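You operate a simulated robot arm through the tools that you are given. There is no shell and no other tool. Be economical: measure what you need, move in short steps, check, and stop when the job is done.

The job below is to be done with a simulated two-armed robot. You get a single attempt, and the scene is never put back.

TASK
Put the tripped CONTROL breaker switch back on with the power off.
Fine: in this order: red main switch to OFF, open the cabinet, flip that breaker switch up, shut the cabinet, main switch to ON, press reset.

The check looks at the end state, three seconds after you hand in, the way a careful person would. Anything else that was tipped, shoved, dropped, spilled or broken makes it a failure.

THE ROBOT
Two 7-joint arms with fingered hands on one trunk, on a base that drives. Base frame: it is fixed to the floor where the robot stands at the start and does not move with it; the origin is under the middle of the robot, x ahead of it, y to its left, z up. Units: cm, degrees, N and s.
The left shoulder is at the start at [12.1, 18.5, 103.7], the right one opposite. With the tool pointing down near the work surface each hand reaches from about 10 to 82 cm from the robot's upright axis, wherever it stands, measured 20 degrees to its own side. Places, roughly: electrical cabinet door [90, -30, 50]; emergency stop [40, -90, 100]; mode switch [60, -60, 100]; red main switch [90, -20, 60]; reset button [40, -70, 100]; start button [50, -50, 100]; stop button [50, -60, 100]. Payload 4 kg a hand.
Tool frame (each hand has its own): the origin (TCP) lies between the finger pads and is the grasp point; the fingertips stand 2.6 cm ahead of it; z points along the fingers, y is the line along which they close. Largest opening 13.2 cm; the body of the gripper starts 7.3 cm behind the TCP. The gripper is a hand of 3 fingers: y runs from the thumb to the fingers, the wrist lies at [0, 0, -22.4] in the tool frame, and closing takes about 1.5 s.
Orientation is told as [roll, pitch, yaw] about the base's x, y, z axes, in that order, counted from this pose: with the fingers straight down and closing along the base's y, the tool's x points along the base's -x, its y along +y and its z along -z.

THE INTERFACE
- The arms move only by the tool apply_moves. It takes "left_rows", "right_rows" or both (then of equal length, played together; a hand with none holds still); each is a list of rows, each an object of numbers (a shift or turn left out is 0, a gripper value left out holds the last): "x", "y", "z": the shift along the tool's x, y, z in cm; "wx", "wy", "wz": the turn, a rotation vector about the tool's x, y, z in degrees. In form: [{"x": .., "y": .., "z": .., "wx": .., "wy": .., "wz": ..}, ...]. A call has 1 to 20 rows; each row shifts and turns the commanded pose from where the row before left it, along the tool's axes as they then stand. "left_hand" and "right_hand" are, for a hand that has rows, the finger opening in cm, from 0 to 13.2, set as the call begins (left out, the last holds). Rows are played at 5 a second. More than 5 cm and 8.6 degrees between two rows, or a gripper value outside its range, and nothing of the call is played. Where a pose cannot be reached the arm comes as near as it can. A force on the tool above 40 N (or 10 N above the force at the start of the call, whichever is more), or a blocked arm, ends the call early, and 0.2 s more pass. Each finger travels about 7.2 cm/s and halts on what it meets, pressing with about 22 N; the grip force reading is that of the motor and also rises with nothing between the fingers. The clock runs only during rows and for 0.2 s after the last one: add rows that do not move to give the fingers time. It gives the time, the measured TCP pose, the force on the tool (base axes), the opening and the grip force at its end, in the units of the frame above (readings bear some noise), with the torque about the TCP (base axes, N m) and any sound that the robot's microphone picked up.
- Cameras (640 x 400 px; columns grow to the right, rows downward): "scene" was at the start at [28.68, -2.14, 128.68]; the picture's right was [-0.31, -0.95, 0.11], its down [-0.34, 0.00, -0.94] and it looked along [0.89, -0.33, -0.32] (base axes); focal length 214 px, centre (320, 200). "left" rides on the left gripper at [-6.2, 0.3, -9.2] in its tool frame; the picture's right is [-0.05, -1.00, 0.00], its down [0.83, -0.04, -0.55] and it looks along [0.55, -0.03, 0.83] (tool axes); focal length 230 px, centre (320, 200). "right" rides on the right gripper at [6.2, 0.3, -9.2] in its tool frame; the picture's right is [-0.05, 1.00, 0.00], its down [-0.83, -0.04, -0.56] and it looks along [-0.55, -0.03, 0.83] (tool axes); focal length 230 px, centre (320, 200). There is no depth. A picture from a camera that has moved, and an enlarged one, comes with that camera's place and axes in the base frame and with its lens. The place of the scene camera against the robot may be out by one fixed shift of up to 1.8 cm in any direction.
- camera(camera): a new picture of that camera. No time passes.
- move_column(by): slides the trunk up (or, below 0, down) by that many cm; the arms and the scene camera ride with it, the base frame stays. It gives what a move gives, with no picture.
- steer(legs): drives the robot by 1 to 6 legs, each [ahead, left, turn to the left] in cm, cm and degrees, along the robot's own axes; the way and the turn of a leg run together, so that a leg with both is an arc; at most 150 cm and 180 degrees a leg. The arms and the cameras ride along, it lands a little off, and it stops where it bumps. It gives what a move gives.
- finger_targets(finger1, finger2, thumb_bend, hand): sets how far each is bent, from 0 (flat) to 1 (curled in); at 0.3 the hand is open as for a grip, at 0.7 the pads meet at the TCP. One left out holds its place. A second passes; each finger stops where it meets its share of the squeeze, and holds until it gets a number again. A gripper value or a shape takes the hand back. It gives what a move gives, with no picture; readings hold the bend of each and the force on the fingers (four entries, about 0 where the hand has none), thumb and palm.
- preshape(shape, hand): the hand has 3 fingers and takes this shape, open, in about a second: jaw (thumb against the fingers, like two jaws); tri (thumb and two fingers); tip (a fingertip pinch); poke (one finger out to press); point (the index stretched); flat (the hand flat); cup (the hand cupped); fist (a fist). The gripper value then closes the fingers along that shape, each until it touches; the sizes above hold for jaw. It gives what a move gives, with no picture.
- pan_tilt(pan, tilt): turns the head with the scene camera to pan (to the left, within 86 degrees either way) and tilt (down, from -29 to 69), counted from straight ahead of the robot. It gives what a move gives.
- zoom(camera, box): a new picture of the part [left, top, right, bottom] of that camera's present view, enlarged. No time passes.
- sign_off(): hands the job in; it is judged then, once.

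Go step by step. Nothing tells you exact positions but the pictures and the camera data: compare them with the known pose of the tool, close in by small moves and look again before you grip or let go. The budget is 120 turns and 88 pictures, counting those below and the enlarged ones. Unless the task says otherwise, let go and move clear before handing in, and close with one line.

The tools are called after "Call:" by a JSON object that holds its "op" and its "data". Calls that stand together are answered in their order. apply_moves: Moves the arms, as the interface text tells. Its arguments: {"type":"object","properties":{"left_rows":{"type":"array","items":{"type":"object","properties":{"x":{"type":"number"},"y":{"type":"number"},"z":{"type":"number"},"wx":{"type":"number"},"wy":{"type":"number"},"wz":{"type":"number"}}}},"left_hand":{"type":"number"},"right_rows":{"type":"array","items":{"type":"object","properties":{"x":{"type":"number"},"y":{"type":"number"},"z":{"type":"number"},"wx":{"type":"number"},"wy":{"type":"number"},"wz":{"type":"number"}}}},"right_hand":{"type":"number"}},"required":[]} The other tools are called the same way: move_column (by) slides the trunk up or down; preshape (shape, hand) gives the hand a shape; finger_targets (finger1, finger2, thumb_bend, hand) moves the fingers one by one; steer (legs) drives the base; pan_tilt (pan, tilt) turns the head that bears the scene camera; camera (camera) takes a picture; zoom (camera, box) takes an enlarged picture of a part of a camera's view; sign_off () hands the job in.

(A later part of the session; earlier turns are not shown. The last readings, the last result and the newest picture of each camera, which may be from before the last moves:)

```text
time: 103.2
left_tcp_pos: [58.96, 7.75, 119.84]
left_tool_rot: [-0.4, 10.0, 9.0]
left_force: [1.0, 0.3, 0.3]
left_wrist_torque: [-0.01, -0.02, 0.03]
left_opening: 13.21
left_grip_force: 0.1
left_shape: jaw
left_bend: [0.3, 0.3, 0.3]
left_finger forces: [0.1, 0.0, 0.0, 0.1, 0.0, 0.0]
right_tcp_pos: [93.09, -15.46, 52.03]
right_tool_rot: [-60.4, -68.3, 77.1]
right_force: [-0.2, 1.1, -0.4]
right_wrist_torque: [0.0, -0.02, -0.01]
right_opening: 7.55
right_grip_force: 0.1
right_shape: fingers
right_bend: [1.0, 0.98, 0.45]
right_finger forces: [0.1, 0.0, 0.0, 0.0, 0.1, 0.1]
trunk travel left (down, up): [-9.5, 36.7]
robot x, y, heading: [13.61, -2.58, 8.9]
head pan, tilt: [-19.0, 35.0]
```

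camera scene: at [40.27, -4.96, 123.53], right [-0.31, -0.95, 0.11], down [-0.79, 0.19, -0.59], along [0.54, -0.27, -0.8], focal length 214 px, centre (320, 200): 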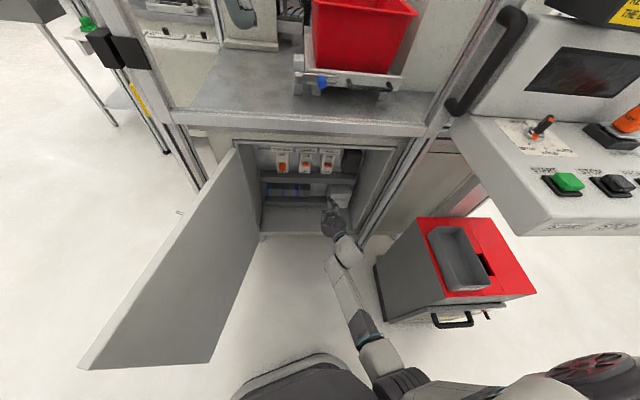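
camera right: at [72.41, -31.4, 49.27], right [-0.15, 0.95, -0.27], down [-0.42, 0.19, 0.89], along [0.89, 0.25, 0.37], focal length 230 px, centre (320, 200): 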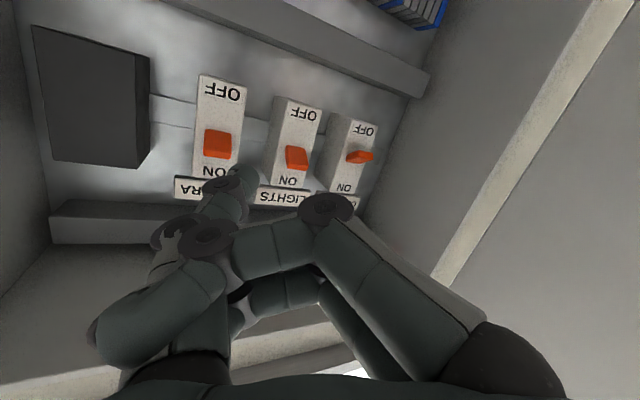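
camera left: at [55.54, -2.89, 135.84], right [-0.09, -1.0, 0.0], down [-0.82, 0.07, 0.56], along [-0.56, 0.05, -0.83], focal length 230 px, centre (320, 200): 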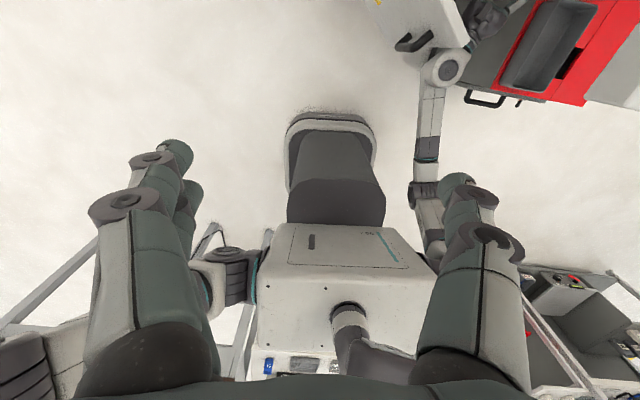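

The thumb tip should now be at about (97,-18.6,53), nearly in line. I'll extend most of the way and look.

Call:
{"op": "apply_moves", "data": {"right_rows": [{"x": 0.3, "y": -0.3, "z": 1.6}, {"x": 0.3, "y": -0.3, "z": 1.6}, {"x": 0.2, "y": -0.3, "z": 1.6}, {"z": 1.6}]}}

Call:
{"op": "camera", "data": {"camera": "right"}}

Call:
{"op": "zoom", "data": {"camera": "scene", "box": [260, 100, 440, 240]}}

```text
time: 104.2
left_tcp_pos: [59.17, 7.68, 119.74]
left_tool_rot: [-0.3, 10.1, 9.0]
left_force: [0.1, -0.3, 0.6]
left_wrist_torque: [0.02, 0.0, 0.0]
left_opening: 13.19
left_grip_force: 0.0
left_shape: jaw
left_bend: [0.3, 0.3, 0.3]
left_finger forces: [0.0, 0.0, 0.0, 0.0, 0.0, 0.0]
right_tcp_pos: [99.38, -15.15, 50.44]
right_tool_rot: [-60.3, -68.4, 77.2]
right_force: [0.3, 0.0, 0.0]
right_wrist_torque: [-0.02, -0.02, 0.01]
right_opening: 7.55
right_grip_force: 0.0
right_shape: fingers
right_bend: [1.0, 0.98, 0.45]
right_finger forces: [0.1, 0.1, 0.1, 0.0, 0.1, 0.1]
trunk travel left (down, up): [-9.5, 36.7]
robot x, y, heading: [13.67, -2.58, 8.6]
head pan, tilt: [-19.0, 35.0]
```

```text
13 pictures are left
camera right: at [89.92, -19.37, 46.18], right [-0.3, 0.92, -0.27], down [-0.45, 0.12, 0.89], along [0.84, 0.38, 0.37], focal length 230 px, centre (320, 200)
```

right: 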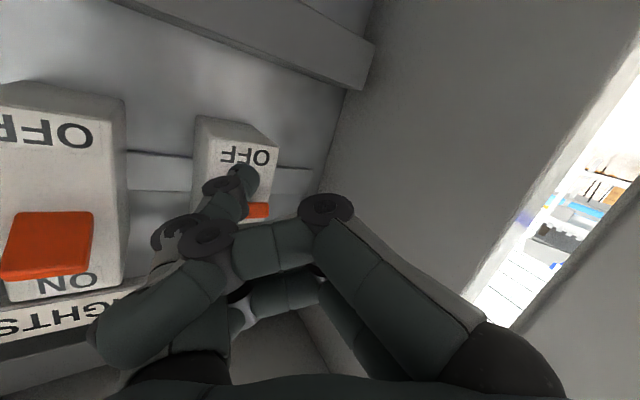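

```text
2.86 times, centred on (350, 170) of scene
camera zoom: at [40.44, -0.87, 123.49], right [-0.16, -0.98, 0.11], down [-0.81, 0.06, -0.59], along [0.57, -0.18, -0.8], focal length 613 px, centre (234, 286)
```

zoom: 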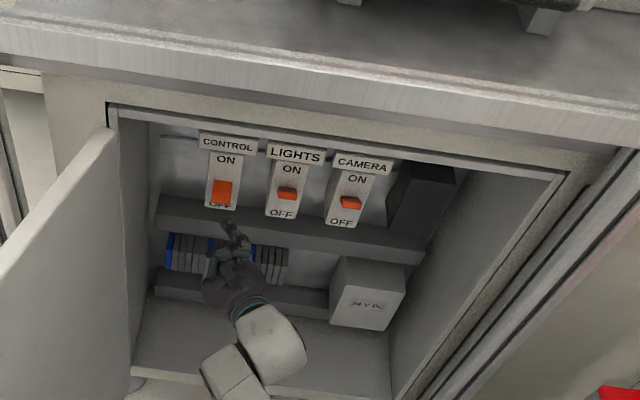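

The thumb tip is right below the lever. I'll go 3.5 cm deeper, then lift slowly.

Call:
{"op": "apply_moves", "data": {"right_rows": [{"z": 1.2, "x": -0.2, "y": 0.2}, {"z": 1.2, "x": -0.2, "y": 0.2}, {"z": 1.1, "x": -0.2}]}}

Call:
{"op": "apply_moves", "data": {"right_rows": [{"x": -0.66, "y": -0.2, "z": -0.13}, {"x": -0.66, "y": -0.2, "z": -0.13}, {"x": -0.66, "y": -0.2, "z": -0.13}, {"x": -0.66, "y": -0.2, "z": -0.13}, {"x": -0.66, "y": -0.2, "z": -0.13}, {"x": -0.66, "y": -0.2, "z": -0.13}, {"x": -0.66, "y": -0.2, "z": -0.13}, {"x": -0.66, "y": -0.2, "z": -0.13}, {"x": -0.66, "y": -0.2, "z": -0.13}]}}

Call:
{"op": "zoom", "data": {"camera": "scene", "box": [270, 110, 390, 200]}}

```text
time: 105.0
left_tcp_pos: [59.04, 7.67, 119.83]
left_tool_rot: [-0.4, 10.0, 9.1]
left_force: [0.9, -0.4, -0.8]
left_wrist_torque: [-0.02, 0.01, 0.01]
left_opening: 13.2
left_grip_force: 0.0
left_shape: jaw
left_bend: [0.3, 0.3, 0.3]
left_finger forces: [0.0, 0.1, 0.1, 0.0, 0.1, 0.0]
right_tcp_pos: [102.31, -13.53, 50.72]
right_tool_rot: [-62.5, -68.8, 79.1]
right_force: [0.1, -0.6, -0.3]
right_wrist_torque: [0.02, 0.0, -0.01]
right_opening: 7.53
right_grip_force: 0.0
right_shape: fingers
right_bend: [1.0, 0.98, 0.45]
right_finger forces: [0.0, 0.0, 0.0, 0.1, 0.0, 0.0]
right hand out of reach, approached as far as the arm can: row 3
trunk travel left (down, up): [-9.5, 36.7]
robot x, y, heading: [13.48, -2.71, 9.1]
head pan, tilt: [-19.0, 35.0]
```

```text
time: 107.0
left_tcp_pos: [59.42, 7.62, 119.62]
left_tool_rot: [-0.4, 10.2, 9.0]
left_force: [0.2, 0.2, -0.1]
left_wrist_torque: [0.02, 0.02, -0.04]
left_opening: 13.17
left_grip_force: 0.1
left_shape: jaw
left_bend: [0.3, 0.3, 0.3]
left_finger forces: [0.0, 0.0, 0.1, 0.1, 0.0, 0.0]
right_tcp_pos: [102.29, -13.51, 55.19]
right_tool_rot: [-57.6, -67.9, 74.3]
right_force: [-9.1, -4.6, -26.7]
right_wrist_torque: [0.88, 0.98, -0.44]
right_opening: 7.45
right_grip_force: 14.4
right_shape: fingers
right_bend: [1.0, 0.99, 0.48]
right_finger forces: [0.1, 0.1, 0.0, 0.0, 27.8, 0.0]
trunk travel left (down, up): [-9.5, 36.7]
robot x, y, heading: [13.41, -2.68, 9.1]
head pan, tilt: [-19.0, 35.0]
```

```text
4.44 times, centred on (330, 155) of scene
camera zoom: at [40.82, -0.99, 123.33], right [-0.16, -0.98, 0.11], down [-0.81, 0.06, -0.59], along [0.57, -0.18, -0.8], focal length 953 px, centre (276, 400)
```

zoom: 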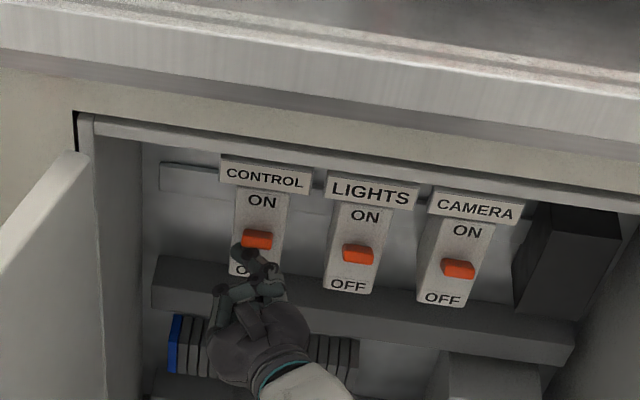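

CONTROL's lever now looks the same as the other two. I'll drop a little, back out, and verify.

Call:
{"op": "apply_moves", "data": {"right_rows": [{"x": 0.9, "y": 0.2}, {"x": 0.9, "y": 0.2}, {"x": 0.9, "y": 0.1}, {"x": 0.7}, {"z": -2}, {"z": -2.5}, {"z": -2.5}, {"z": -2.5}]}}

Call:
{"op": "zoom", "data": {"camera": "scene", "box": [270, 110, 390, 200]}}

```text
time: 108.8
left_tcp_pos: [59.0, 7.72, 119.77]
left_tool_rot: [-0.3, 9.8, 9.0]
left_force: [-1.1, -0.7, 0.8]
left_wrist_torque: [0.01, -0.02, 0.0]
left_opening: 13.2
left_grip_force: 0.0
left_shape: jaw
left_bend: [0.3, 0.3, 0.3]
left_finger forces: [0.1, 0.1, 0.1, 0.0, 0.0, 0.0]
right_tcp_pos: [93.05, -16.52, 54.87]
right_tool_rot: [-60.6, -68.3, 77.3]
right_force: [-0.3, 0.9, 0.2]
right_wrist_torque: [-0.03, 0.01, 0.0]
right_opening: 7.53
right_grip_force: 0.1
right_shape: fingers
right_bend: [1.0, 0.99, 0.45]
right_finger forces: [0.0, 0.0, 0.0, 0.1, 0.0, 0.0]
trunk travel left (down, up): [-9.5, 36.7]
robot x, y, heading: [13.69, -2.73, 9.3]
head pan, tilt: [-19.0, 35.0]
```

```text
4.44 times, centred on (330, 155) of scene
camera zoom: at [40.37, -0.9, 123.52], right [-0.16, -0.98, 0.11], down [-0.8, 0.06, -0.59], along [0.57, -0.18, -0.8], focal length 953 px, centre (276, 400)
```

zoom: 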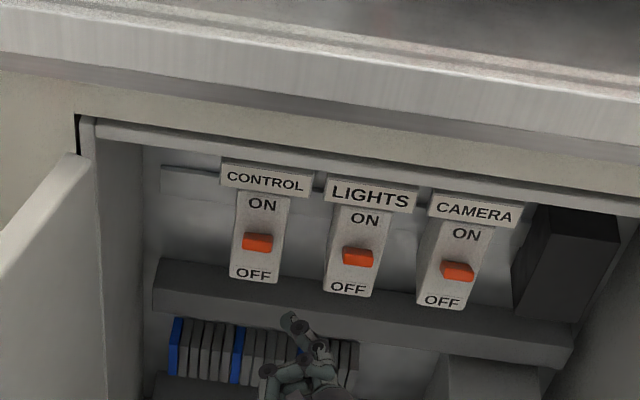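

CONTROL is up like the others. Now I need to close the door: I'll back the hand out, raise the trunk so the hand clears the door top, and go round to the door's outer face.

Call:
{"op": "steer", "data": {"legs": [[-22, 0, 0], [0, 0, -9]]}}

Call:
{"op": "move_column", "data": {"by": 36}}

Call:
{"op": "apply_moves", "data": {"right_rows": [{"x": -2.8, "y": -0.9, "z": -0.6}, {"x": -2.8, "y": -0.9, "z": -0.6}, {"x": -2.8, "y": -0.9, "z": -0.6}]}}

Call:
{"op": "camera", "data": {"camera": "scene"}}

```text
time: 111.2
left_tcp_pos: [38.33, -3.15, 119.93]
left_tool_rot: [-0.3, 10.1, -0.2]
left_force: [0.0, -0.2, 1.1]
left_wrist_torque: [0.0, -0.02, 0.04]
left_opening: 13.17
left_grip_force: 0.0
left_shape: jaw
left_bend: [0.3, 0.3, 0.3]
left_finger forces: [0.1, 0.1, 0.0, 0.0, 0.0, 0.0]
right_tcp_pos: [68.2, -32.23, 54.84]
right_tool_rot: [-60.5, -68.3, 68.0]
right_force: [0.1, -0.7, -0.3]
right_wrist_torque: [0.02, 0.03, 0.02]
right_opening: 7.53
right_grip_force: 0.1
right_shape: fingers
right_bend: [1.0, 0.99, 0.45]
right_finger forces: [0.0, 0.0, 0.0, 0.1, 0.0, 0.0]
trunk travel left (down, up): [-9.5, 36.7]
robot x, y, heading: [-8.19, -6.1, -0.1]
head pan, tilt: [-19.0, 35.0]
```

```text
time: 114.7
left_tcp_pos: [38.36, -3.18, 155.79]
left_tool_rot: [-0.3, 10.1, -0.1]
left_force: [-0.7, 0.3, 0.1]
left_wrist_torque: [0.02, -0.02, 0.01]
left_opening: 13.21
left_grip_force: 0.1
left_shape: jaw
left_bend: [0.3, 0.3, 0.3]
left_finger forces: [0.0, 0.1, 0.0, 0.1, 0.1, 0.0]
right_tcp_pos: [68.08, -32.36, 90.83]
right_tool_rot: [-60.4, -68.3, 68.0]
right_force: [0.5, -0.1, 1.0]
right_wrist_torque: [-0.01, 0.04, -0.02]
right_opening: 7.53
right_grip_force: 0.1
right_shape: fingers
right_bend: [1.0, 0.99, 0.45]
right_finger forces: [0.1, 0.0, 0.0, 0.1, 0.1, 0.1]
trunk travel left (down, up): [-45.5, 0.7]
robot x, y, heading: [-8.01, -6.56, -0.2]
head pan, tilt: [-19.0, 35.0]
```

```text
time: 115.5
left_tcp_pos: [38.47, -3.11, 155.77]
left_tool_rot: [-0.3, 10.0, -0.1]
left_force: [0.2, -0.3, -0.5]
left_wrist_torque: [0.01, 0.0, -0.01]
left_opening: 13.19
left_grip_force: 0.1
left_shape: jaw
left_bend: [0.3, 0.3, 0.3]
left_finger forces: [0.0, 0.1, 0.0, 0.0, 0.1, 0.1]
right_tcp_pos: [68.11, -32.17, 99.75]
right_tool_rot: [-60.3, -68.3, 67.9]
right_force: [0.5, 0.0, -0.7]
right_wrist_torque: [0.01, 0.01, 0.0]
right_opening: 7.52
right_grip_force: 0.1
right_shape: fingers
right_bend: [1.0, 0.99, 0.45]
right_finger forces: [0.0, 0.0, 0.0, 0.1, 0.0, 0.0]
trunk travel left (down, up): [-45.5, 0.7]
robot x, y, heading: [-8.32, -6.2, -0.3]
head pan, tilt: [-19.0, 35.0]
```

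```text
9 pictures are left
camera scene: at [0.18, -8.37, 166.26], right [-0.33, -0.94, 0.0], down [-0.54, 0.19, -0.82], along [0.77, -0.27, -0.57], focal length 214 px, centre (320, 200)
```

scene: 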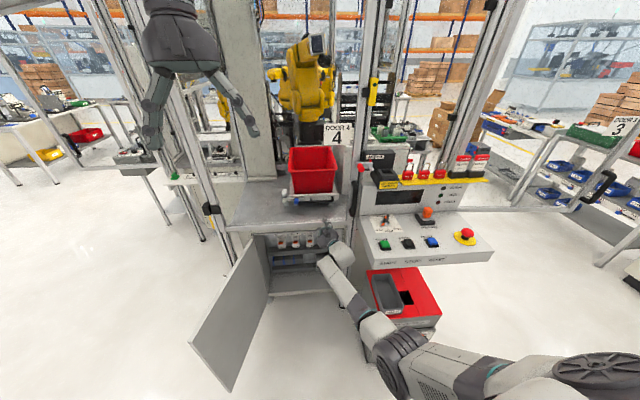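

The hand is above the door top. I'll drive left so it passes over to the door's outer side, then lower it beside the outer face.

Call:
{"op": "steer", "data": {"legs": [[-8, 0, 0], [0, 57, 0]]}}

Call:
{"op": "move_column", "data": {"by": -26}}

Call:
{"op": "camera", "data": {"camera": "scene"}}

```text
time: 119.4
left_tcp_pos: [30.39, 54.12, 155.79]
left_tool_rot: [-0.2, 9.9, 0.0]
left_force: [0.0, 0.1, 0.4]
left_wrist_torque: [0.0, -0.04, 0.0]
left_opening: 13.19
left_grip_force: 0.0
left_shape: jaw
left_bend: [0.3, 0.3, 0.3]
left_finger forces: [0.0, 0.1, 0.0, 0.0, 0.1, 0.1]
right_tcp_pos: [60.08, 24.97, 99.74]
right_tool_rot: [-60.4, -68.4, 68.1]
right_force: [-0.4, 0.7, 0.7]
right_wrist_torque: [0.05, -0.02, 0.03]
right_opening: 7.52
right_grip_force: 0.1
right_shape: fingers
right_bend: [1.0, 0.99, 0.45]
right_finger forces: [0.0, 0.0, 0.0, 0.0, 0.0, 0.0]
trunk travel left (down, up): [-45.5, 0.7]
robot x, y, heading: [-16.06, 51.13, -0.1]
head pan, tilt: [-19.0, 35.0]
```

```text
time: 121.4
left_tcp_pos: [30.31, 54.15, 133.62]
left_tool_rot: [-0.5, 10.1, -0.2]
left_force: [0.2, -0.1, 1.0]
left_wrist_torque: [0.02, 0.0, 0.01]
left_opening: 13.19
left_grip_force: 0.1
left_shape: jaw
left_bend: [0.3, 0.3, 0.3]
left_finger forces: [0.1, 0.1, 0.1, 0.0, 0.0, 0.1]
right_tcp_pos: [59.98, 24.44, 78.6]
right_tool_rot: [-62.6, -68.4, 69.7]
right_force: [-20.1, -3.1, 16.9]
right_wrist_torque: [-0.07, 2.03, 0.14]
right_opening: 7.52
right_grip_force: 8.3
right_shape: fingers
right_bend: [1.0, 0.99, 0.45]
right_finger forces: [0.0, 0.1, 0.0, 0.1, 0.0, 15.7]
trunk travel left (down, up): [-23.7, 22.5]
robot x, y, heading: [-16.07, 51.09, 0.0]
head pan, tilt: [-19.0, 35.0]
stopped: the force on the tool passed its limit at 65 N (the readings are from after the stop); the commanded pose is now the measured one
```

```text
8 pictures are left
camera scene: at [-1.05, 48.9, 142.63], right [-0.33, -0.94, 0.04], down [-0.64, 0.19, -0.74], along [0.69, -0.27, -0.67], focal length 214 px, centre (320, 200)
```

scene: 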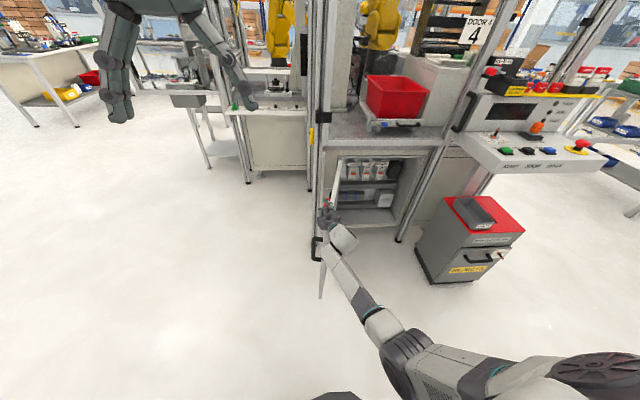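

The door is wider open than I thought (about 118°), and the hand came down on its top. I'll lift, move further left, and lower again.

Call:
{"op": "move_column", "data": {"by": 12}}

Call:
{"op": "steer", "data": {"legs": [[-2, 17, 0]]}}

Call:
{"op": "move_column", "data": {"by": -18}}

Call:
{"op": "camera", "data": {"camera": "scene"}}

```text
time: 122.9
left_tcp_pos: [30.83, 53.95, 145.62]
left_tool_rot: [-0.4, 10.5, -0.3]
left_force: [-0.5, -0.2, -0.1]
left_wrist_torque: [0.0, 0.03, 0.01]
left_opening: 13.19
left_grip_force: 0.1
left_shape: jaw
left_bend: [0.3, 0.3, 0.3]
left_finger forces: [0.0, 0.0, 0.0, 0.0, 0.0, 0.0]
right_tcp_pos: [60.21, 24.45, 90.17]
right_tool_rot: [-61.5, -68.2, 68.7]
right_force: [0.1, 0.3, -0.5]
right_wrist_torque: [-0.04, -0.01, -0.02]
right_opening: 7.52
right_grip_force: 0.1
right_shape: fingers
right_bend: [1.0, 0.99, 0.45]
right_finger forces: [0.1, 0.0, 0.0, 0.2, 0.0, 0.0]
trunk travel left (down, up): [-35.7, 10.5]
robot x, y, heading: [-16.24, 51.39, -0.1]
head pan, tilt: [-19.0, 35.0]
```

```text
time: 124.4
left_tcp_pos: [28.86, 70.84, 145.51]
left_tool_rot: [-0.2, 10.4, -0.2]
left_force: [-0.9, -0.3, -0.6]
left_wrist_torque: [0.01, 0.0, 0.01]
left_opening: 13.16
left_grip_force: 0.1
left_shape: jaw
left_bend: [0.3, 0.3, 0.3]
left_finger forces: [0.1, 0.1, 0.0, 0.1, 0.0, 0.0]
right_tcp_pos: [58.39, 41.25, 90.14]
right_tool_rot: [-61.5, -68.4, 68.7]
right_force: [-0.1, -0.2, -0.6]
right_wrist_torque: [0.01, -0.02, 0.0]
right_opening: 7.53
right_grip_force: 0.0
right_shape: fingers
right_bend: [1.0, 0.99, 0.45]
right_finger forces: [0.1, 0.1, 0.1, 0.0, 0.0, 0.1]
trunk travel left (down, up): [-35.7, 10.5]
robot x, y, heading: [-18.17, 67.93, -0.1]
head pan, tilt: [-19.0, 35.0]
```

```text
time: 126.4
left_tcp_pos: [28.73, 71.06, 127.72]
left_tool_rot: [-0.4, 10.2, -0.3]
left_force: [0.1, 0.3, -0.2]
left_wrist_torque: [-0.01, 0.02, 0.02]
left_opening: 13.19
left_grip_force: 0.1
left_shape: jaw
left_bend: [0.3, 0.3, 0.3]
left_finger forces: [0.0, 0.0, 0.0, 0.0, 0.0, 0.1]
right_tcp_pos: [58.35, 41.38, 72.33]
right_tool_rot: [-61.8, -68.3, 69.0]
right_force: [-0.1, -0.5, -0.4]
right_wrist_torque: [0.01, 0.02, -0.01]
right_opening: 7.53
right_grip_force: 0.0
right_shape: fingers
right_bend: [1.0, 0.99, 0.45]
right_finger forces: [0.0, 0.0, 0.0, 0.0, 0.0, 0.1]
trunk travel left (down, up): [-17.7, 28.5]
robot x, y, heading: [-18.11, 68.03, -0.3]
head pan, tilt: [-19.0, 35.0]
```

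```text
7 pictures are left
camera scene: at [1.59, 65.81, 135.21], right [-0.32, -0.94, 0.07], down [-0.7, 0.19, -0.69], along [0.64, -0.27, -0.72], focal length 214 px, centre (320, 200)
```

scene: 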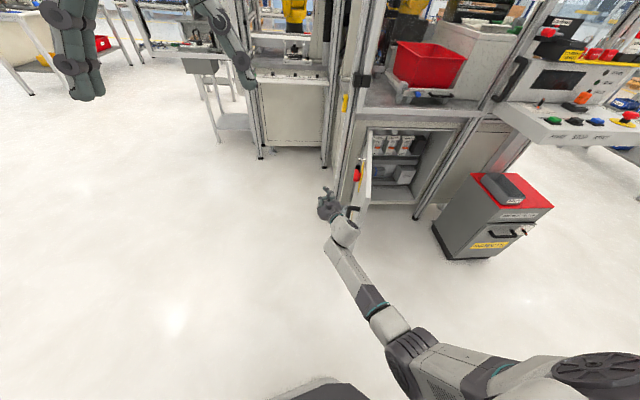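

The hand now hangs beside the outer face. I'll sweep the door shut by driving right, in stages.

Call:
{"op": "steer", "data": {"legs": [[0, -42, 0], [3, -24, 0]]}}

Call:
{"op": "camera", "data": {"camera": "scene"}}

```text
time: 128.1
left_tcp_pos: [28.85, 49.31, 127.54]
left_tool_rot: [-0.2, 10.4, -0.1]
left_force: [-0.2, -1.7, 0.3]
left_wrist_torque: [0.1, -0.04, -0.01]
left_opening: 13.19
left_grip_force: 0.0
left_shape: jaw
left_bend: [0.3, 0.3, 0.3]
left_finger forces: [0.0, 0.0, 0.0, 0.0, 0.0, 0.0]
right_tcp_pos: [58.1, 20.37, 72.09]
right_tool_rot: [-61.0, -69.0, 68.6]
right_force: [-0.2, 0.1, -0.7]
right_wrist_torque: [0.0, 0.04, 0.02]
right_opening: 7.53
right_grip_force: 0.1
right_shape: fingers
right_bend: [1.0, 0.99, 0.45]
right_finger forces: [0.0, 0.0, 0.0, 0.0, 0.1, 0.1]
trunk travel left (down, up): [-17.7, 28.5]
robot x, y, heading: [-18.16, 46.75, -0.2]
head pan, tilt: [-19.0, 35.0]
stopped in leg 1: the force on the tool passed its limit at 112 N (the readings are from after the stop); the commanded pose is now the measured one
```

```text
6 pictures are left
camera scene: at [1.51, 43.92, 135.19], right [-0.32, -0.94, 0.06], down [-0.7, 0.19, -0.69], along [0.64, -0.27, -0.72], focal length 214 px, centre (320, 200)
```

scene: 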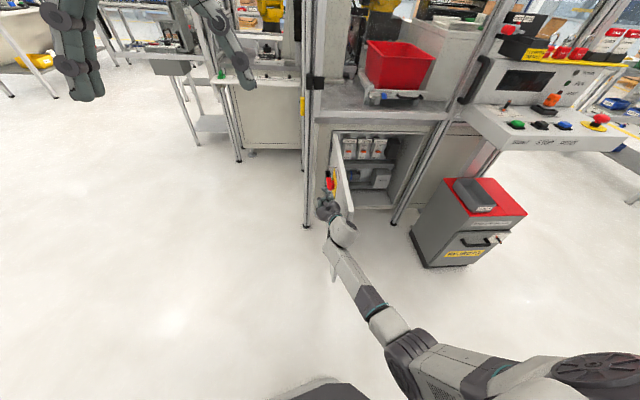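

It stopped on the impact but the door is moving. I'll continue in shorter legs from contact.

Call:
{"op": "steer", "data": {"legs": [[0, -5, 0], [0, -6, 0], [0, -6, 0], [0, -6, 0], [0, -6, 0]]}}

Call:
{"op": "steer", "data": {"legs": [[0, -5, 0], [0, -6, 0], [0, -6, 0], [0, -6, 0]]}}

```text
time: 129.2
left_tcp_pos: [28.23, 44.74, 127.74]
left_tool_rot: [-0.4, 10.2, 0.0]
left_force: [0.1, -1.1, 0.6]
left_wrist_torque: [0.05, -0.01, 0.03]
left_opening: 13.19
left_grip_force: 0.0
left_shape: jaw
left_bend: [0.3, 0.3, 0.3]
left_finger forces: [0.1, 0.0, 0.0, 0.1, 0.0, 0.0]
right_tcp_pos: [57.84, 16.12, 73.08]
right_tool_rot: [-63.2, -69.2, 70.8]
right_force: [-21.2, 4.6, 18.2]
right_wrist_torque: [-0.31, 3.36, -1.22]
right_opening: 7.54
right_grip_force: 0.0
right_shape: fingers
right_bend: [1.0, 0.99, 0.45]
right_finger forces: [0.0, 0.0, 0.0, 0.1, 0.1, 0.0]
trunk travel left (down, up): [-17.7, 28.5]
robot x, y, heading: [-18.44, 41.34, 0.1]
head pan, tilt: [-19.0, 35.0]
stopped in leg 1: the force on the tool passed its limit at 64 N (the readings are from after the stop); the commanded pose is now the measured one
```

```text
time: 130.6
left_tcp_pos: [28.9, 36.98, 127.67]
left_tool_rot: [-0.5, 10.4, 0.6]
left_force: [-0.3, -1.3, -1.4]
left_wrist_torque: [0.09, -0.05, -0.03]
left_opening: 13.2
left_grip_force: 0.0
left_shape: jaw
left_bend: [0.3, 0.3, 0.3]
left_finger forces: [0.1, 0.0, 0.0, 0.1, 0.0, 0.0]
right_tcp_pos: [58.36, 8.66, 72.91]
right_tool_rot: [-63.0, -69.6, 71.5]
right_force: [4.3, -1.7, 5.3]
right_wrist_torque: [-0.19, 0.35, 0.3]
right_opening: 7.52
right_grip_force: 0.1
right_shape: fingers
right_bend: [1.0, 0.99, 0.45]
right_finger forces: [0.0, 0.1, 0.0, 0.0, 0.1, 0.0]
trunk travel left (down, up): [-17.7, 28.5]
robot x, y, heading: [-18.14, 33.61, 0.4]
head pan, tilt: [-19.0, 35.0]
stopped in leg 2: the force on the tool passed its limit at 47 N (the readings are from after the stop); the commanded pose is now the measured one
```

Progress. The hand rubs on the handle's top end, so I'll raise 3 cm and continue.

Call:
{"op": "move_column", "data": {"by": 3}}

Call:
{"op": "steer", "data": {"legs": [[0, -4, 0], [0, -5, 0], [0, -5, 0], [0, -5, 0], [0, -5, 0]]}}

Call:
{"op": "steer", "data": {"legs": [[0, -4, 0], [0, -5, 0], [0, -5, 0], [0, -5, 0]]}}

Call:
{"op": "camera", "data": {"camera": "scene"}}

```text
time: 131.3
left_tcp_pos: [29.21, 37.34, 130.46]
left_tool_rot: [-0.6, 10.7, 0.8]
left_force: [0.1, 0.8, 0.0]
left_wrist_torque: [0.03, 0.01, 0.04]
left_opening: 13.2
left_grip_force: 0.0
left_shape: jaw
left_bend: [0.3, 0.3, 0.3]
left_finger forces: [0.0, 0.0, 0.0, 0.1, 0.0, 0.1]
right_tcp_pos: [58.45, 8.88, 75.73]
right_tool_rot: [-62.2, -69.2, 70.4]
right_force: [0.1, 0.3, 0.2]
right_wrist_torque: [0.02, -0.05, 0.0]
right_opening: 7.52
right_grip_force: 0.0
right_shape: fingers
right_bend: [1.0, 0.99, 0.45]
right_finger forces: [0.0, 0.0, 0.1, 0.0, 0.0, 0.0]
trunk travel left (down, up): [-20.7, 25.5]
robot x, y, heading: [-18.07, 33.53, 0.2]
head pan, tilt: [-19.0, 35.0]
```

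```text
time: 134.3
left_tcp_pos: [29.17, 13.48, 130.52]
left_tool_rot: [-0.8, 10.6, 0.7]
left_force: [0.0, -0.2, 0.2]
left_wrist_torque: [0.04, 0.01, 0.01]
left_opening: 13.2
left_grip_force: 0.1
left_shape: jaw
left_bend: [0.3, 0.3, 0.3]
left_finger forces: [0.0, 0.0, 0.0, 0.0, 0.1, 0.0]
right_tcp_pos: [58.56, -15.02, 75.94]
right_tool_rot: [-62.7, -69.2, 71.0]
right_force: [-0.3, -0.2, -0.2]
right_wrist_torque: [-0.02, 0.0, 0.0]
right_opening: 7.54
right_grip_force: 0.0
right_shape: fingers
right_bend: [1.0, 0.99, 0.45]
right_finger forces: [0.0, 0.1, 0.1, 0.1, 0.1, 0.0]
trunk travel left (down, up): [-20.7, 25.5]
robot x, y, heading: [-18.01, 9.59, 0.2]
head pan, tilt: [-19.0, 35.0]
```

```text
time: 136.8
left_tcp_pos: [29.16, -5.38, 130.66]
left_tool_rot: [-0.7, 10.6, 0.7]
left_force: [0.4, -0.7, 0.7]
left_wrist_torque: [-0.05, -0.02, -0.02]
left_opening: 13.17
left_grip_force: 0.0
left_shape: jaw
left_bend: [0.3, 0.3, 0.3]
left_finger forces: [0.1, 0.0, 0.1, 0.0, 0.0, 0.0]
right_tcp_pos: [58.53, -33.98, 75.98]
right_tool_rot: [-62.7, -69.3, 71.1]
right_force: [-0.9, -0.1, 0.2]
right_wrist_torque: [0.0, -0.03, 0.0]
right_opening: 7.55
right_grip_force: 0.1
right_shape: fingers
right_bend: [1.0, 0.99, 0.45]
right_finger forces: [0.0, 0.0, 0.0, 0.0, 0.1, 0.0]
trunk travel left (down, up): [-20.7, 25.5]
robot x, y, heading: [-17.79, -9.38, 0.2]
head pan, tilt: [-19.0, 35.0]
```

```text
5 pictures are left
camera scene: at [-0.53, -11.25, 139.03], right [-0.32, -0.95, 0.05], down [-0.67, 0.18, -0.72], along [0.67, -0.27, -0.69], focal length 214 px, centre (320, 200)
```

scene: 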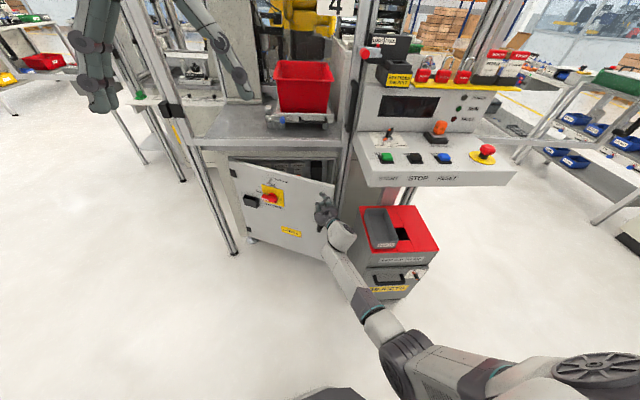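

The door is nearly shut, about 28° open, and the hand is in front of its outer face. I'll lower slightly and push it closed by driving forward.

Call:
{"op": "move_column", "data": {"by": -4}}

Call:
{"op": "steer", "data": {"legs": [[8, -2, 0], [6, -1.5, 0], [5, -1.2, 0], [4, -1, 0]]}}

Call:
{"op": "steer", "data": {"legs": [[4, -1, 0], [3, -0.7, 0], [2, 0, 0]]}}

Call:
{"op": "camera", "data": {"camera": "scene"}}

```text
time: 137.6
left_tcp_pos: [28.98, -5.42, 126.74]
left_tool_rot: [-0.7, 10.5, 0.7]
left_force: [0.8, 0.1, 0.0]
left_wrist_torque: [-0.02, 0.01, 0.03]
left_opening: 13.19
left_grip_force: 0.0
left_shape: jaw
left_bend: [0.3, 0.3, 0.3]
left_finger forces: [0.1, 0.1, 0.1, 0.1, 0.1, 0.0]
right_tcp_pos: [58.47, -33.83, 72.2]
right_tool_rot: [-63.0, -69.3, 71.4]
right_force: [0.1, 0.4, 0.6]
right_wrist_torque: [0.01, 0.02, -0.02]
right_opening: 7.53
right_grip_force: 0.1
right_shape: fingers
right_bend: [1.0, 0.99, 0.45]
right_finger forces: [0.1, 0.0, 0.1, 0.0, 0.1, 0.1]
trunk travel left (down, up): [-16.7, 29.5]
robot x, y, heading: [-17.84, -9.26, 0.1]
head pan, tilt: [-19.0, 35.0]
```

```text
time: 140.4
left_tcp_pos: [52.1, -11.24, 126.48]
left_tool_rot: [-0.6, 10.7, 0.7]
left_force: [0.8, 0.1, 0.5]
left_wrist_torque: [-0.01, -0.02, 0.02]
left_opening: 13.2
left_grip_force: 0.1
left_shape: jaw
left_bend: [0.3, 0.3, 0.3]
left_finger forces: [0.0, 0.0, 0.0, 0.0, 0.0, 0.0]
right_tcp_pos: [81.25, -39.48, 71.68]
right_tool_rot: [-62.4, -69.2, 70.9]
right_force: [-3.0, 1.3, -1.1]
right_wrist_torque: [0.03, -0.06, -0.03]
right_opening: 7.48
right_grip_force: 1.2
right_shape: fingers
right_bend: [1.0, 0.99, 0.47]
right_finger forces: [0.0, 0.0, 0.0, 0.0, 3.3, 0.1]
trunk travel left (down, up): [-16.7, 29.5]
robot x, y, heading: [5.05, -14.7, -0.1]
head pan, tilt: [-19.0, 35.0]
stopped in leg 4: the force on the tool passed its limit at 49 N (the readings are from after the stop); the commanded pose is now the measured one
```

```text
time: 141.2
left_tcp_pos: [52.49, -11.28, 126.52]
left_tool_rot: [-0.7, 10.6, 0.8]
left_force: [0.7, -0.4, -0.1]
left_wrist_torque: [0.03, 0.02, 0.03]
left_opening: 13.2
left_grip_force: 0.2
left_shape: jaw
left_bend: [0.3, 0.3, 0.3]
left_finger forces: [0.1, 0.1, 0.0, 0.0, 0.1, 0.0]
right_tcp_pos: [81.4, -39.78, 71.41]
right_tool_rot: [-61.6, -69.0, 70.1]
right_force: [-20.2, 4.8, 5.8]
right_wrist_torque: [-0.25, -0.43, -0.33]
right_opening: 7.44
right_grip_force: 11.0
right_shape: fingers
right_bend: [1.0, 0.99, 0.5]
right_finger forces: [0.0, 0.0, 0.0, 0.1, 20.6, 0.1]
trunk travel left (down, up): [-16.7, 29.5]
robot x, y, heading: [5.81, -15.33, -0.2]
head pan, tilt: [-19.0, 35.0]
stopped in leg 1: the force on the tool passed its limit at 64 N (the readings are from after the stop); the commanded pose is now the measured one
```

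```text
4 pictures are left
camera scene: at [25.74, -17.16, 133.92], right [-0.32, -0.95, 0.07], down [-0.71, 0.19, -0.68], along [0.63, -0.27, -0.73], focal length 214 px, centre (320, 200)
```

scene: 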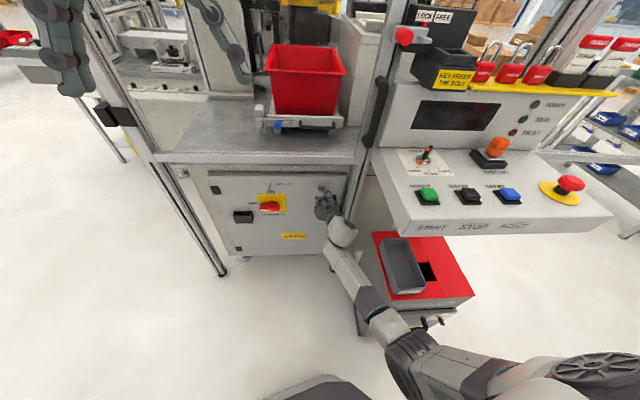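

The door is shut. Next is the main switch: I'll push the knob bar's left end up with the thumb tip. I back off, shift left, and lower to just below the bar's left end.

Call:
{"op": "steer", "data": {"legs": [[-9, 0, 0], [0, 25.4, 0]]}}

Call:
{"op": "move_column", "data": {"by": -7}}

Call:
{"op": "apply_moves", "data": {"right_rows": [{"x": 1.9, "y": 0.65, "z": 0.4}, {"x": 1.9, "y": 0.65, "z": 0.4}, {"x": 1.9, "y": 0.65, "z": 0.4}, {"x": 1.9, "y": 0.65, "z": 0.4}]}}

Call:
{"op": "finger_targets", "data": {"hand": "right", "thumb_bend": 0.45}}

Call:
{"op": "camera", "data": {"camera": "right"}}

```text
time: 143.7
left_tcp_pos: [43.96, 14.05, 126.35]
left_tool_rot: [-0.7, 10.7, 0.7]
left_force: [0.2, 0.1, 0.1]
left_wrist_torque: [-0.01, 0.02, 0.02]
left_opening: 13.18
left_grip_force: 0.2
left_shape: jaw
left_bend: [0.3, 0.3, 0.3]
left_finger forces: [0.0, 0.0, 0.1, 0.0, 0.0, 0.1]
right_tcp_pos: [72.68, -14.57, 71.08]
right_tool_rot: [-61.0, -68.9, 69.4]
right_force: [0.4, -0.1, 0.0]
right_wrist_torque: [0.0, 0.0, 0.03]
right_opening: 7.54
right_grip_force: 0.1
right_shape: fingers
right_bend: [1.0, 0.99, 0.45]
right_finger forces: [0.0, 0.1, 0.0, 0.1, 0.0, 0.1]
trunk travel left (down, up): [-16.7, 29.5]
robot x, y, heading: [-3.52, 10.19, -0.0]
head pan, tilt: [-19.0, 35.0]
```

```text
time: 144.8
left_tcp_pos: [43.73, 13.96, 119.67]
left_tool_rot: [-0.8, 10.5, 0.6]
left_force: [-1.5, 0.2, 0.6]
left_wrist_torque: [0.04, -0.05, -0.02]
left_opening: 13.16
left_grip_force: 0.1
left_shape: jaw
left_bend: [0.3, 0.3, 0.3]
left_finger forces: [0.0, 0.1, 0.0, 0.0, 0.0, 0.1]
right_tcp_pos: [72.61, -14.56, 64.25]
right_tool_rot: [-61.3, -69.1, 69.6]
right_force: [0.8, -0.6, 0.0]
right_wrist_torque: [0.0, 0.04, -0.01]
right_opening: 7.55
right_grip_force: 0.1
right_shape: fingers
right_bend: [1.0, 0.99, 0.45]
right_finger forces: [0.0, 0.1, 0.0, 0.0, 0.0, 0.0]
trunk travel left (down, up): [-9.7, 36.5]
robot x, y, heading: [-3.32, 10.18, 0.0]
head pan, tilt: [-19.0, 35.0]
```

```text
time: 145.8
left_tcp_pos: [43.94, 13.99, 119.44]
left_tool_rot: [-0.6, 10.8, 0.7]
left_force: [-0.6, 1.0, -0.1]
left_wrist_torque: [-0.03, 0.02, 0.0]
left_opening: 13.18
left_grip_force: 0.0
left_shape: jaw
left_bend: [0.3, 0.3, 0.3]
left_finger forces: [0.1, 0.0, 0.1, 0.1, 0.1, 0.0]
right_tcp_pos: [72.92, -14.52, 55.86]
right_tool_rot: [-61.0, -69.1, 69.4]
right_force: [-0.4, 0.3, -0.9]
right_wrist_torque: [-0.03, 0.0, -0.02]
right_opening: 7.54
right_grip_force: 0.1
right_shape: fingers
right_bend: [1.0, 0.99, 0.45]
right_finger forces: [0.1, 0.0, 0.1, 0.0, 0.0, 0.1]
trunk travel left (down, up): [-9.7, 36.5]
robot x, y, heading: [-3.55, 10.11, 0.1]
head pan, tilt: [-19.0, 35.0]
```

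```text
time: 146.8
left_tcp_pos: [43.87, 13.97, 119.5]
left_tool_rot: [-0.7, 10.7, 0.7]
left_force: [-0.4, 0.0, 0.7]
left_wrist_torque: [-0.02, 0.03, -0.02]
left_opening: 13.18
left_grip_force: 0.0
left_shape: jaw
left_bend: [0.3, 0.3, 0.3]
left_finger forces: [0.1, 0.0, 0.0, 0.1, 0.0, 0.1]
right_tcp_pos: [72.97, -14.4, 55.97]
right_tool_rot: [-60.9, -69.0, 69.3]
right_force: [0.5, -0.1, -0.3]
right_wrist_torque: [0.05, 0.01, 0.0]
right_opening: 7.53
right_grip_force: 0.1
right_shape: fingers
right_bend: [1.0, 0.99, 0.45]
right_finger forces: [0.1, 0.0, 0.1, 0.0, 0.1, 0.1]
trunk travel left (down, up): [-9.7, 36.5]
robot x, y, heading: [-3.29, 10.49, -0.1]
head pan, tilt: [-19.0, 35.0]
```

```text
3 pictures are left
camera right: at [62.94, -17.34, 51.71], right [-0.16, 0.95, -0.26], down [-0.43, 0.17, 0.89], along [0.89, 0.25, 0.38], focal length 230 px, centre (320, 200)
```

right: 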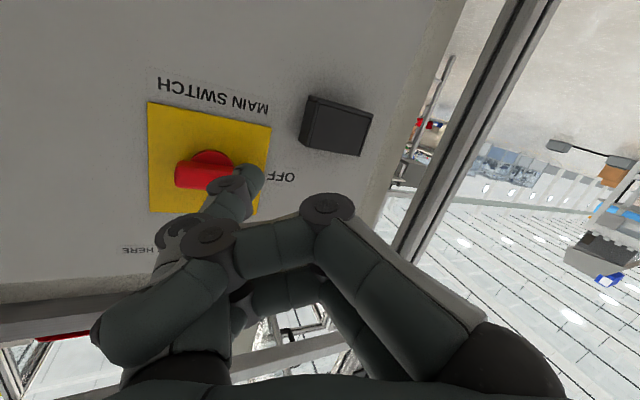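

The knob reads (90,-23,62) again and the thumb tip is at about (76.3,-18,56.8), below its left end. I'll advance to just off the plate, then push up and over to the right.

Call:
{"op": "apply_moves", "data": {"right_rows": [{"x": -0.24, "y": -0.68, "z": 2.3}, {"x": -0.24, "y": -0.68, "z": 2.3}, {"x": -0.24, "y": -0.68, "z": 2.3}, {"x": -0.24, "y": -0.68, "z": 2.3}, {"x": -0.24, "y": -0.68, "z": 2.2}]}}

Call:
{"op": "apply_moves", "data": {"right_rows": [{"x": -0.67, "y": -0.22, "z": -0.13}, {"x": -0.67, "y": -0.22, "z": -0.13}, {"x": -0.67, "y": -0.22, "z": -0.13}, {"x": -0.67, "y": -0.22, "z": -0.13}, {"x": -0.67, "y": -0.22, "z": -0.13}, {"x": -0.67, "y": -0.22, "z": -0.13}, {"x": -0.67, "y": -0.22, "z": -0.13}, {"x": -0.67, "y": -0.22, "z": -0.13}, {"x": -0.67, "y": -0.22, "z": -0.13}, {"x": -0.67, "y": -0.22, "z": -0.13}, {"x": -0.33, "y": -0.59, "z": -0.2}, {"x": -0.33, "y": -0.59, "z": -0.2}, {"x": 0.15, "y": -0.43, "z": -0.15}, {"x": 0.15, "y": -0.43, "z": -0.15}, {"x": 0.15, "y": -0.43, "z": -0.15}]}}

```text
time: 148.0
left_tcp_pos: [43.92, 13.97, 119.46]
left_tool_rot: [-0.6, 10.7, 0.7]
left_force: [0.7, -0.5, 1.0]
left_wrist_torque: [-0.02, -0.01, 0.04]
left_opening: 13.17
left_grip_force: 0.0
left_shape: jaw
left_bend: [0.3, 0.3, 0.3]
left_finger forces: [0.0, 0.0, 0.0, 0.0, 0.0, 0.1]
right_tcp_pos: [84.85, -15.89, 56.06]
right_tool_rot: [-60.8, -69.0, 69.3]
right_force: [-0.6, 0.6, -1.9]
right_wrist_torque: [0.01, -0.02, 0.01]
right_opening: 7.55
right_grip_force: 0.1
right_shape: fingers
right_bend: [1.0, 0.99, 0.45]
right_finger forces: [0.1, 0.1, 0.0, 0.1, 0.0, 0.0]
trunk travel left (down, up): [-9.7, 36.5]
robot x, y, heading: [-3.39, 9.97, -0.2]
head pan, tilt: [-19.0, 35.0]
```

```text
time: 151.2
left_tcp_pos: [43.76, 14.18, 119.53]
left_tool_rot: [-0.8, 10.6, 0.7]
left_force: [0.6, -0.1, 1.0]
left_wrist_torque: [0.02, 0.01, 0.01]
left_opening: 13.19
left_grip_force: 0.1
left_shape: jaw
left_bend: [0.3, 0.3, 0.3]
left_finger forces: [0.1, 0.1, 0.0, 0.1, 0.0, 0.1]
right_tcp_pos: [84.27, -17.99, 64.6]
right_tool_rot: [-61.5, -69.0, 70.1]
right_force: [-3.9, 17.3, 2.0]
right_wrist_torque: [-0.16, -0.09, 0.32]
right_opening: 7.33
right_grip_force: 8.2
right_shape: fingers
right_bend: [1.0, 1.0, 0.51]
right_finger forces: [0.0, 0.0, 0.1, 0.1, 16.8, 0.0]
trunk travel left (down, up): [-9.7, 36.5]
robot x, y, heading: [-3.58, 10.15, 0.1]
head pan, tilt: [-19.0, 35.0]
```

I feel a 17 N side force, so the bar is being pushed over. I'll press a bit further right, then back off and check with a picture.

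Call:
{"op": "apply_moves", "data": {"right_rows": [{"x": 0.0, "y": -0.43, "z": -0.1}, {"x": 0.0, "y": -0.43, "z": -0.1}, {"x": 0, "y": -0.4, "z": -0.1}, {}]}}

Call:
{"op": "apply_moves", "data": {"right_rows": [{"y": 0.8}, {"y": 1.2}, {"y": 1, "z": -2}, {"z": -4}, {"z": -4}, {"z": -3}]}}

Call:
{"op": "zoom", "data": {"camera": "scene", "box": [230, 90, 430, 230]}}

```text
time: 152.2
left_tcp_pos: [43.99, 14.21, 119.48]
left_tool_rot: [-0.6, 10.6, 0.7]
left_force: [0.4, 0.1, -0.5]
left_wrist_torque: [0.0, 0.0, 0.02]
left_opening: 13.25
left_grip_force: 0.1
left_shape: jaw
left_bend: [0.3, 0.3, 0.3]
left_finger forces: [0.0, 0.1, 0.0, 0.0, 0.0, 0.0]
right_tcp_pos: [84.1, -19.32, 64.95]
right_tool_rot: [-61.0, -69.0, 69.4]
right_force: [-5.2, 18.4, -1.1]
right_wrist_torque: [0.02, 0.04, 0.42]
right_opening: 7.26
right_grip_force: 9.5
right_shape: fingers
right_bend: [1.0, 1.0, 0.52]
right_finger forces: [0.0, 0.1, 0.0, 0.0, 18.9, 0.0]
trunk travel left (down, up): [-9.7, 36.5]
robot x, y, heading: [-3.35, 9.9, 0.1]
head pan, tilt: [-19.0, 35.0]
```

```text
time: 153.6
left_tcp_pos: [43.92, 13.89, 119.63]
left_tool_rot: [-0.6, 10.7, 0.6]
left_force: [0.5, -1.1, 0.1]
left_wrist_torque: [0.03, 0.01, 0.02]
left_opening: 13.19
left_grip_force: 0.1
left_shape: jaw
left_bend: [0.3, 0.3, 0.3]
left_finger forces: [0.0, 0.0, 0.0, 0.0, 0.0, 0.0]
right_tcp_pos: [70.93, -18.18, 66.25]
right_tool_rot: [-61.1, -69.1, 69.5]
right_force: [0.1, -0.1, 0.4]
right_wrist_torque: [-0.01, -0.01, -0.01]
right_opening: 7.54
right_grip_force: 0.1
right_shape: fingers
right_bend: [1.0, 0.99, 0.45]
right_finger forces: [0.0, 0.0, 0.0, 0.0, 0.1, 0.0]
trunk travel left (down, up): [-9.7, 36.5]
robot x, y, heading: [-3.67, 10.07, 0.2]
head pan, tilt: [-19.0, 35.0]
```

```text
2.86 times, centred on (330, 160) of scene
camera zoom: at [23.02, 8.19, 123.83], right [-0.31, -0.95, 0.11], down [-0.78, 0.19, -0.59], along [0.54, -0.27, -0.8], focal length 613 px, centre (291, 314)
```

zoom: 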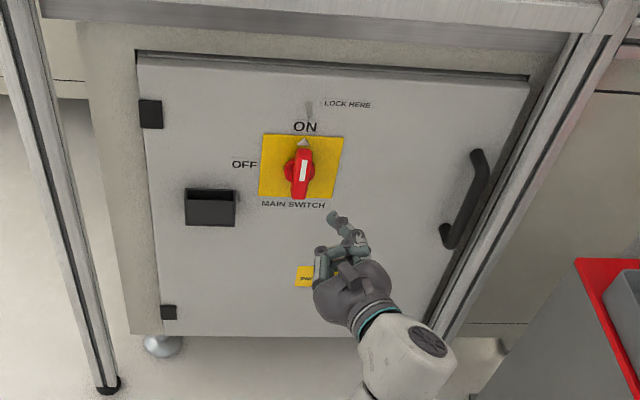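

The main switch is ON, with the door shut. Now the reset button: I place it at about (43,-73,101). I'll back away, raise the hand and turn it to point down, well left of the console.

Call:
{"op": "steer", "data": {"legs": [[-15, 0, 0]]}}

Call:
{"op": "apply_moves", "data": {"right_rows": [{"x": -3.22, "y": -1.37, "z": -2.46}, {"x": -3.22, "y": -1.37, "z": -2.46}, {"x": -3.22, "y": -1.37, "z": -2.46}, {"x": -3.22, "y": -1.37, "z": -2.46}, {"x": -3.22, "y": -1.37, "z": -2.46}, {"x": -3.22, "y": -1.37, "z": -2.46}, {"x": -3.22, "y": -1.37, "z": -2.46}, {"x": -3.22, "y": -1.37, "z": -2.46}, {"x": -3.22, "y": -1.37, "z": -2.46}, {"x": -3.22, "y": -1.37, "z": -2.46}, {"x": -3.22, "y": -1.37, "z": -2.46}, {"x": -3.22, "y": -1.37, "z": -2.46}, {"x": -3.22, "y": -1.37, "z": -2.46}, {"x": -3.22, "y": -1.37, "z": -2.46}]}}

Call:
{"op": "apply_moves", "data": {"right_rows": [{"wx": -2.1, "wy": 7.5}, {"wx": -2.1, "wy": 7.5}, {"wx": -2.1, "wy": 7.5}, {"wx": -2.1, "wy": 7.5}, {"wx": -2.1, "wy": 7.5}, {"wx": -2.1, "wy": 7.5}, {"wx": -2.1, "wy": 7.5}, {"wx": -2.1, "wy": 7.5}, {"wx": -2.1, "wy": 7.5}, {"wx": -2.1, "wy": 7.5}]}}

```text
time: 154.9
left_tcp_pos: [28.92, 14.04, 119.59]
left_tool_rot: [-0.7, 10.6, 0.6]
left_force: [-0.6, 0.5, 0.0]
left_wrist_torque: [-0.01, -0.04, 0.0]
left_opening: 13.21
left_grip_force: 0.2
left_shape: jaw
left_bend: [0.3, 0.3, 0.3]
left_finger forces: [0.0, 0.0, 0.1, 0.0, 0.1, 0.1]
right_tcp_pos: [56.17, -18.16, 66.31]
right_tool_rot: [-61.2, -69.1, 69.4]
right_force: [-0.1, 0.5, 0.3]
right_wrist_torque: [-0.03, -0.02, -0.02]
right_opening: 7.56
right_grip_force: 0.0
right_shape: fingers
right_bend: [1.0, 0.99, 0.45]
right_finger forces: [0.0, 0.0, 0.1, 0.0, 0.0, 0.0]
trunk travel left (down, up): [-9.7, 36.5]
robot x, y, heading: [-18.02, 10.25, -0.4]
head pan, tilt: [-19.0, 35.0]
```

```text
time: 157.9
left_tcp_pos: [29.13, 14.01, 119.51]
left_tool_rot: [-0.7, 10.7, 0.8]
left_force: [-0.8, -0.1, -0.1]
left_wrist_torque: [0.02, -0.02, 0.0]
left_opening: 13.2
left_grip_force: 0.2
left_shape: jaw
left_bend: [0.3, 0.3, 0.3]
left_finger forces: [0.0, 0.0, 0.0, 0.0, 0.0, 0.1]
right_tcp_pos: [42.29, -27.47, 108.36]
right_tool_rot: [-60.9, -69.2, 69.5]
right_force: [0.6, 0.7, 0.2]
right_wrist_torque: [-0.02, -0.02, 0.05]
right_opening: 7.55
right_grip_force: 0.0
right_shape: fingers
right_bend: [1.0, 0.99, 0.45]
right_finger forces: [0.0, 0.1, 0.1, 0.0, 0.0, 0.0]
right hand out of reach, approached as far as the arm can: row 8, 9, 10, 11, 12, 13, 14
trunk travel left (down, up): [-9.7, 36.5]
robot x, y, heading: [-18.26, 10.4, -0.0]
head pan, tilt: [-19.0, 35.0]
```

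```text
time: 160.1
left_tcp_pos: [29.12, 14.1, 119.52]
left_tool_rot: [-0.7, 10.8, 0.5]
left_force: [0.1, 0.3, 0.3]
left_wrist_torque: [-0.02, 0.03, -0.05]
left_opening: 13.21
left_grip_force: 0.1
left_shape: jaw
left_bend: [0.3, 0.3, 0.3]
left_finger forces: [0.0, 0.0, 0.0, 0.0, 0.0, 0.0]
right_tcp_pos: [42.45, -27.45, 108.38]
right_tool_rot: [-3.3, -1.0, 23.0]
right_force: [-0.3, -0.5, -0.2]
right_wrist_torque: [0.0, 0.04, 0.01]
right_opening: 7.53
right_grip_force: 0.1
right_shape: fingers
right_bend: [1.0, 0.99, 0.45]
right_finger forces: [0.0, 0.0, 0.1, 0.0, 0.1, 0.1]
trunk travel left (down, up): [-9.7, 36.5]
robot x, y, heading: [-18.07, 10.48, 0.1]
head pan, tilt: [-19.0, 35.0]
```

The hand points down with the thumb tip at about (44,-31,106). I'll raise 12 cm, drive right until it is over the reset button, and look.

Call:
{"op": "move_column", "data": {"by": 12}}

Call:
{"op": "steer", "data": {"legs": [[-1.2, -41.8, 0]]}}

Call:
{"op": "camera", "data": {"camera": "right"}}

```text
time: 161.6
left_tcp_pos: [29.07, 13.96, 131.41]
left_tool_rot: [-0.7, 10.8, 0.6]
left_force: [0.2, 0.0, 0.0]
left_wrist_torque: [0.0, 0.01, 0.01]
left_opening: 13.21
left_grip_force: 0.0
left_shape: jaw
left_bend: [0.3, 0.3, 0.3]
left_finger forces: [0.0, 0.0, 0.0, 0.1, 0.1, 0.1]
right_tcp_pos: [42.39, -27.58, 120.27]
right_tool_rot: [-3.2, -1.2, 22.9]
right_force: [0.5, 0.4, -0.4]
right_wrist_torque: [-0.01, 0.0, -0.01]
right_opening: 7.56
right_grip_force: 0.1
right_shape: fingers
right_bend: [1.0, 0.99, 0.45]
right_finger forces: [0.0, 0.1, 0.0, 0.0, 0.0, 0.0]
trunk travel left (down, up): [-21.7, 24.5]
robot x, y, heading: [-18.28, 10.0, 0.3]
head pan, tilt: [-19.0, 35.0]
```

```text
time: 164.2
left_tcp_pos: [27.92, -28.02, 131.46]
left_tool_rot: [-0.7, 10.6, 0.9]
left_force: [0.3, 0.4, 0.8]
left_wrist_torque: [0.0, 0.02, 0.03]
left_opening: 13.18
left_grip_force: 0.1
left_shape: jaw
left_bend: [0.3, 0.3, 0.3]
left_finger forces: [0.0, 0.0, 0.0, 0.0, 0.0, 0.1]
right_tcp_pos: [41.21, -69.53, 120.46]
right_tool_rot: [-3.4, -1.4, 23.2]
right_force: [0.6, 0.5, 0.5]
right_wrist_torque: [0.01, 0.03, 0.03]
right_opening: 7.54
right_grip_force: 0.0
right_shape: fingers
right_bend: [1.0, 0.99, 0.45]
right_finger forces: [0.0, 0.0, 0.1, 0.1, 0.0, 0.1]
trunk travel left (down, up): [-21.7, 24.5]
robot x, y, heading: [-19.49, -31.89, 0.1]
head pan, tilt: [-19.0, 35.0]
```

```text
1 pictures are left
camera right: at [35.02, -71.18, 129.48], right [-0.34, 0.94, -0.06], down [0.76, 0.31, 0.58], along [0.56, 0.15, -0.82], focal length 230 px, centre (320, 200)
```

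right: 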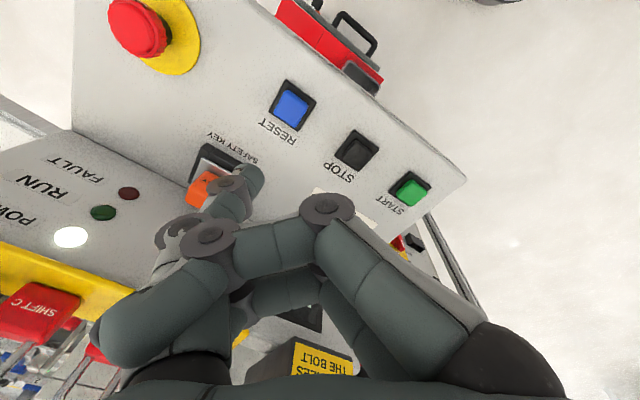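

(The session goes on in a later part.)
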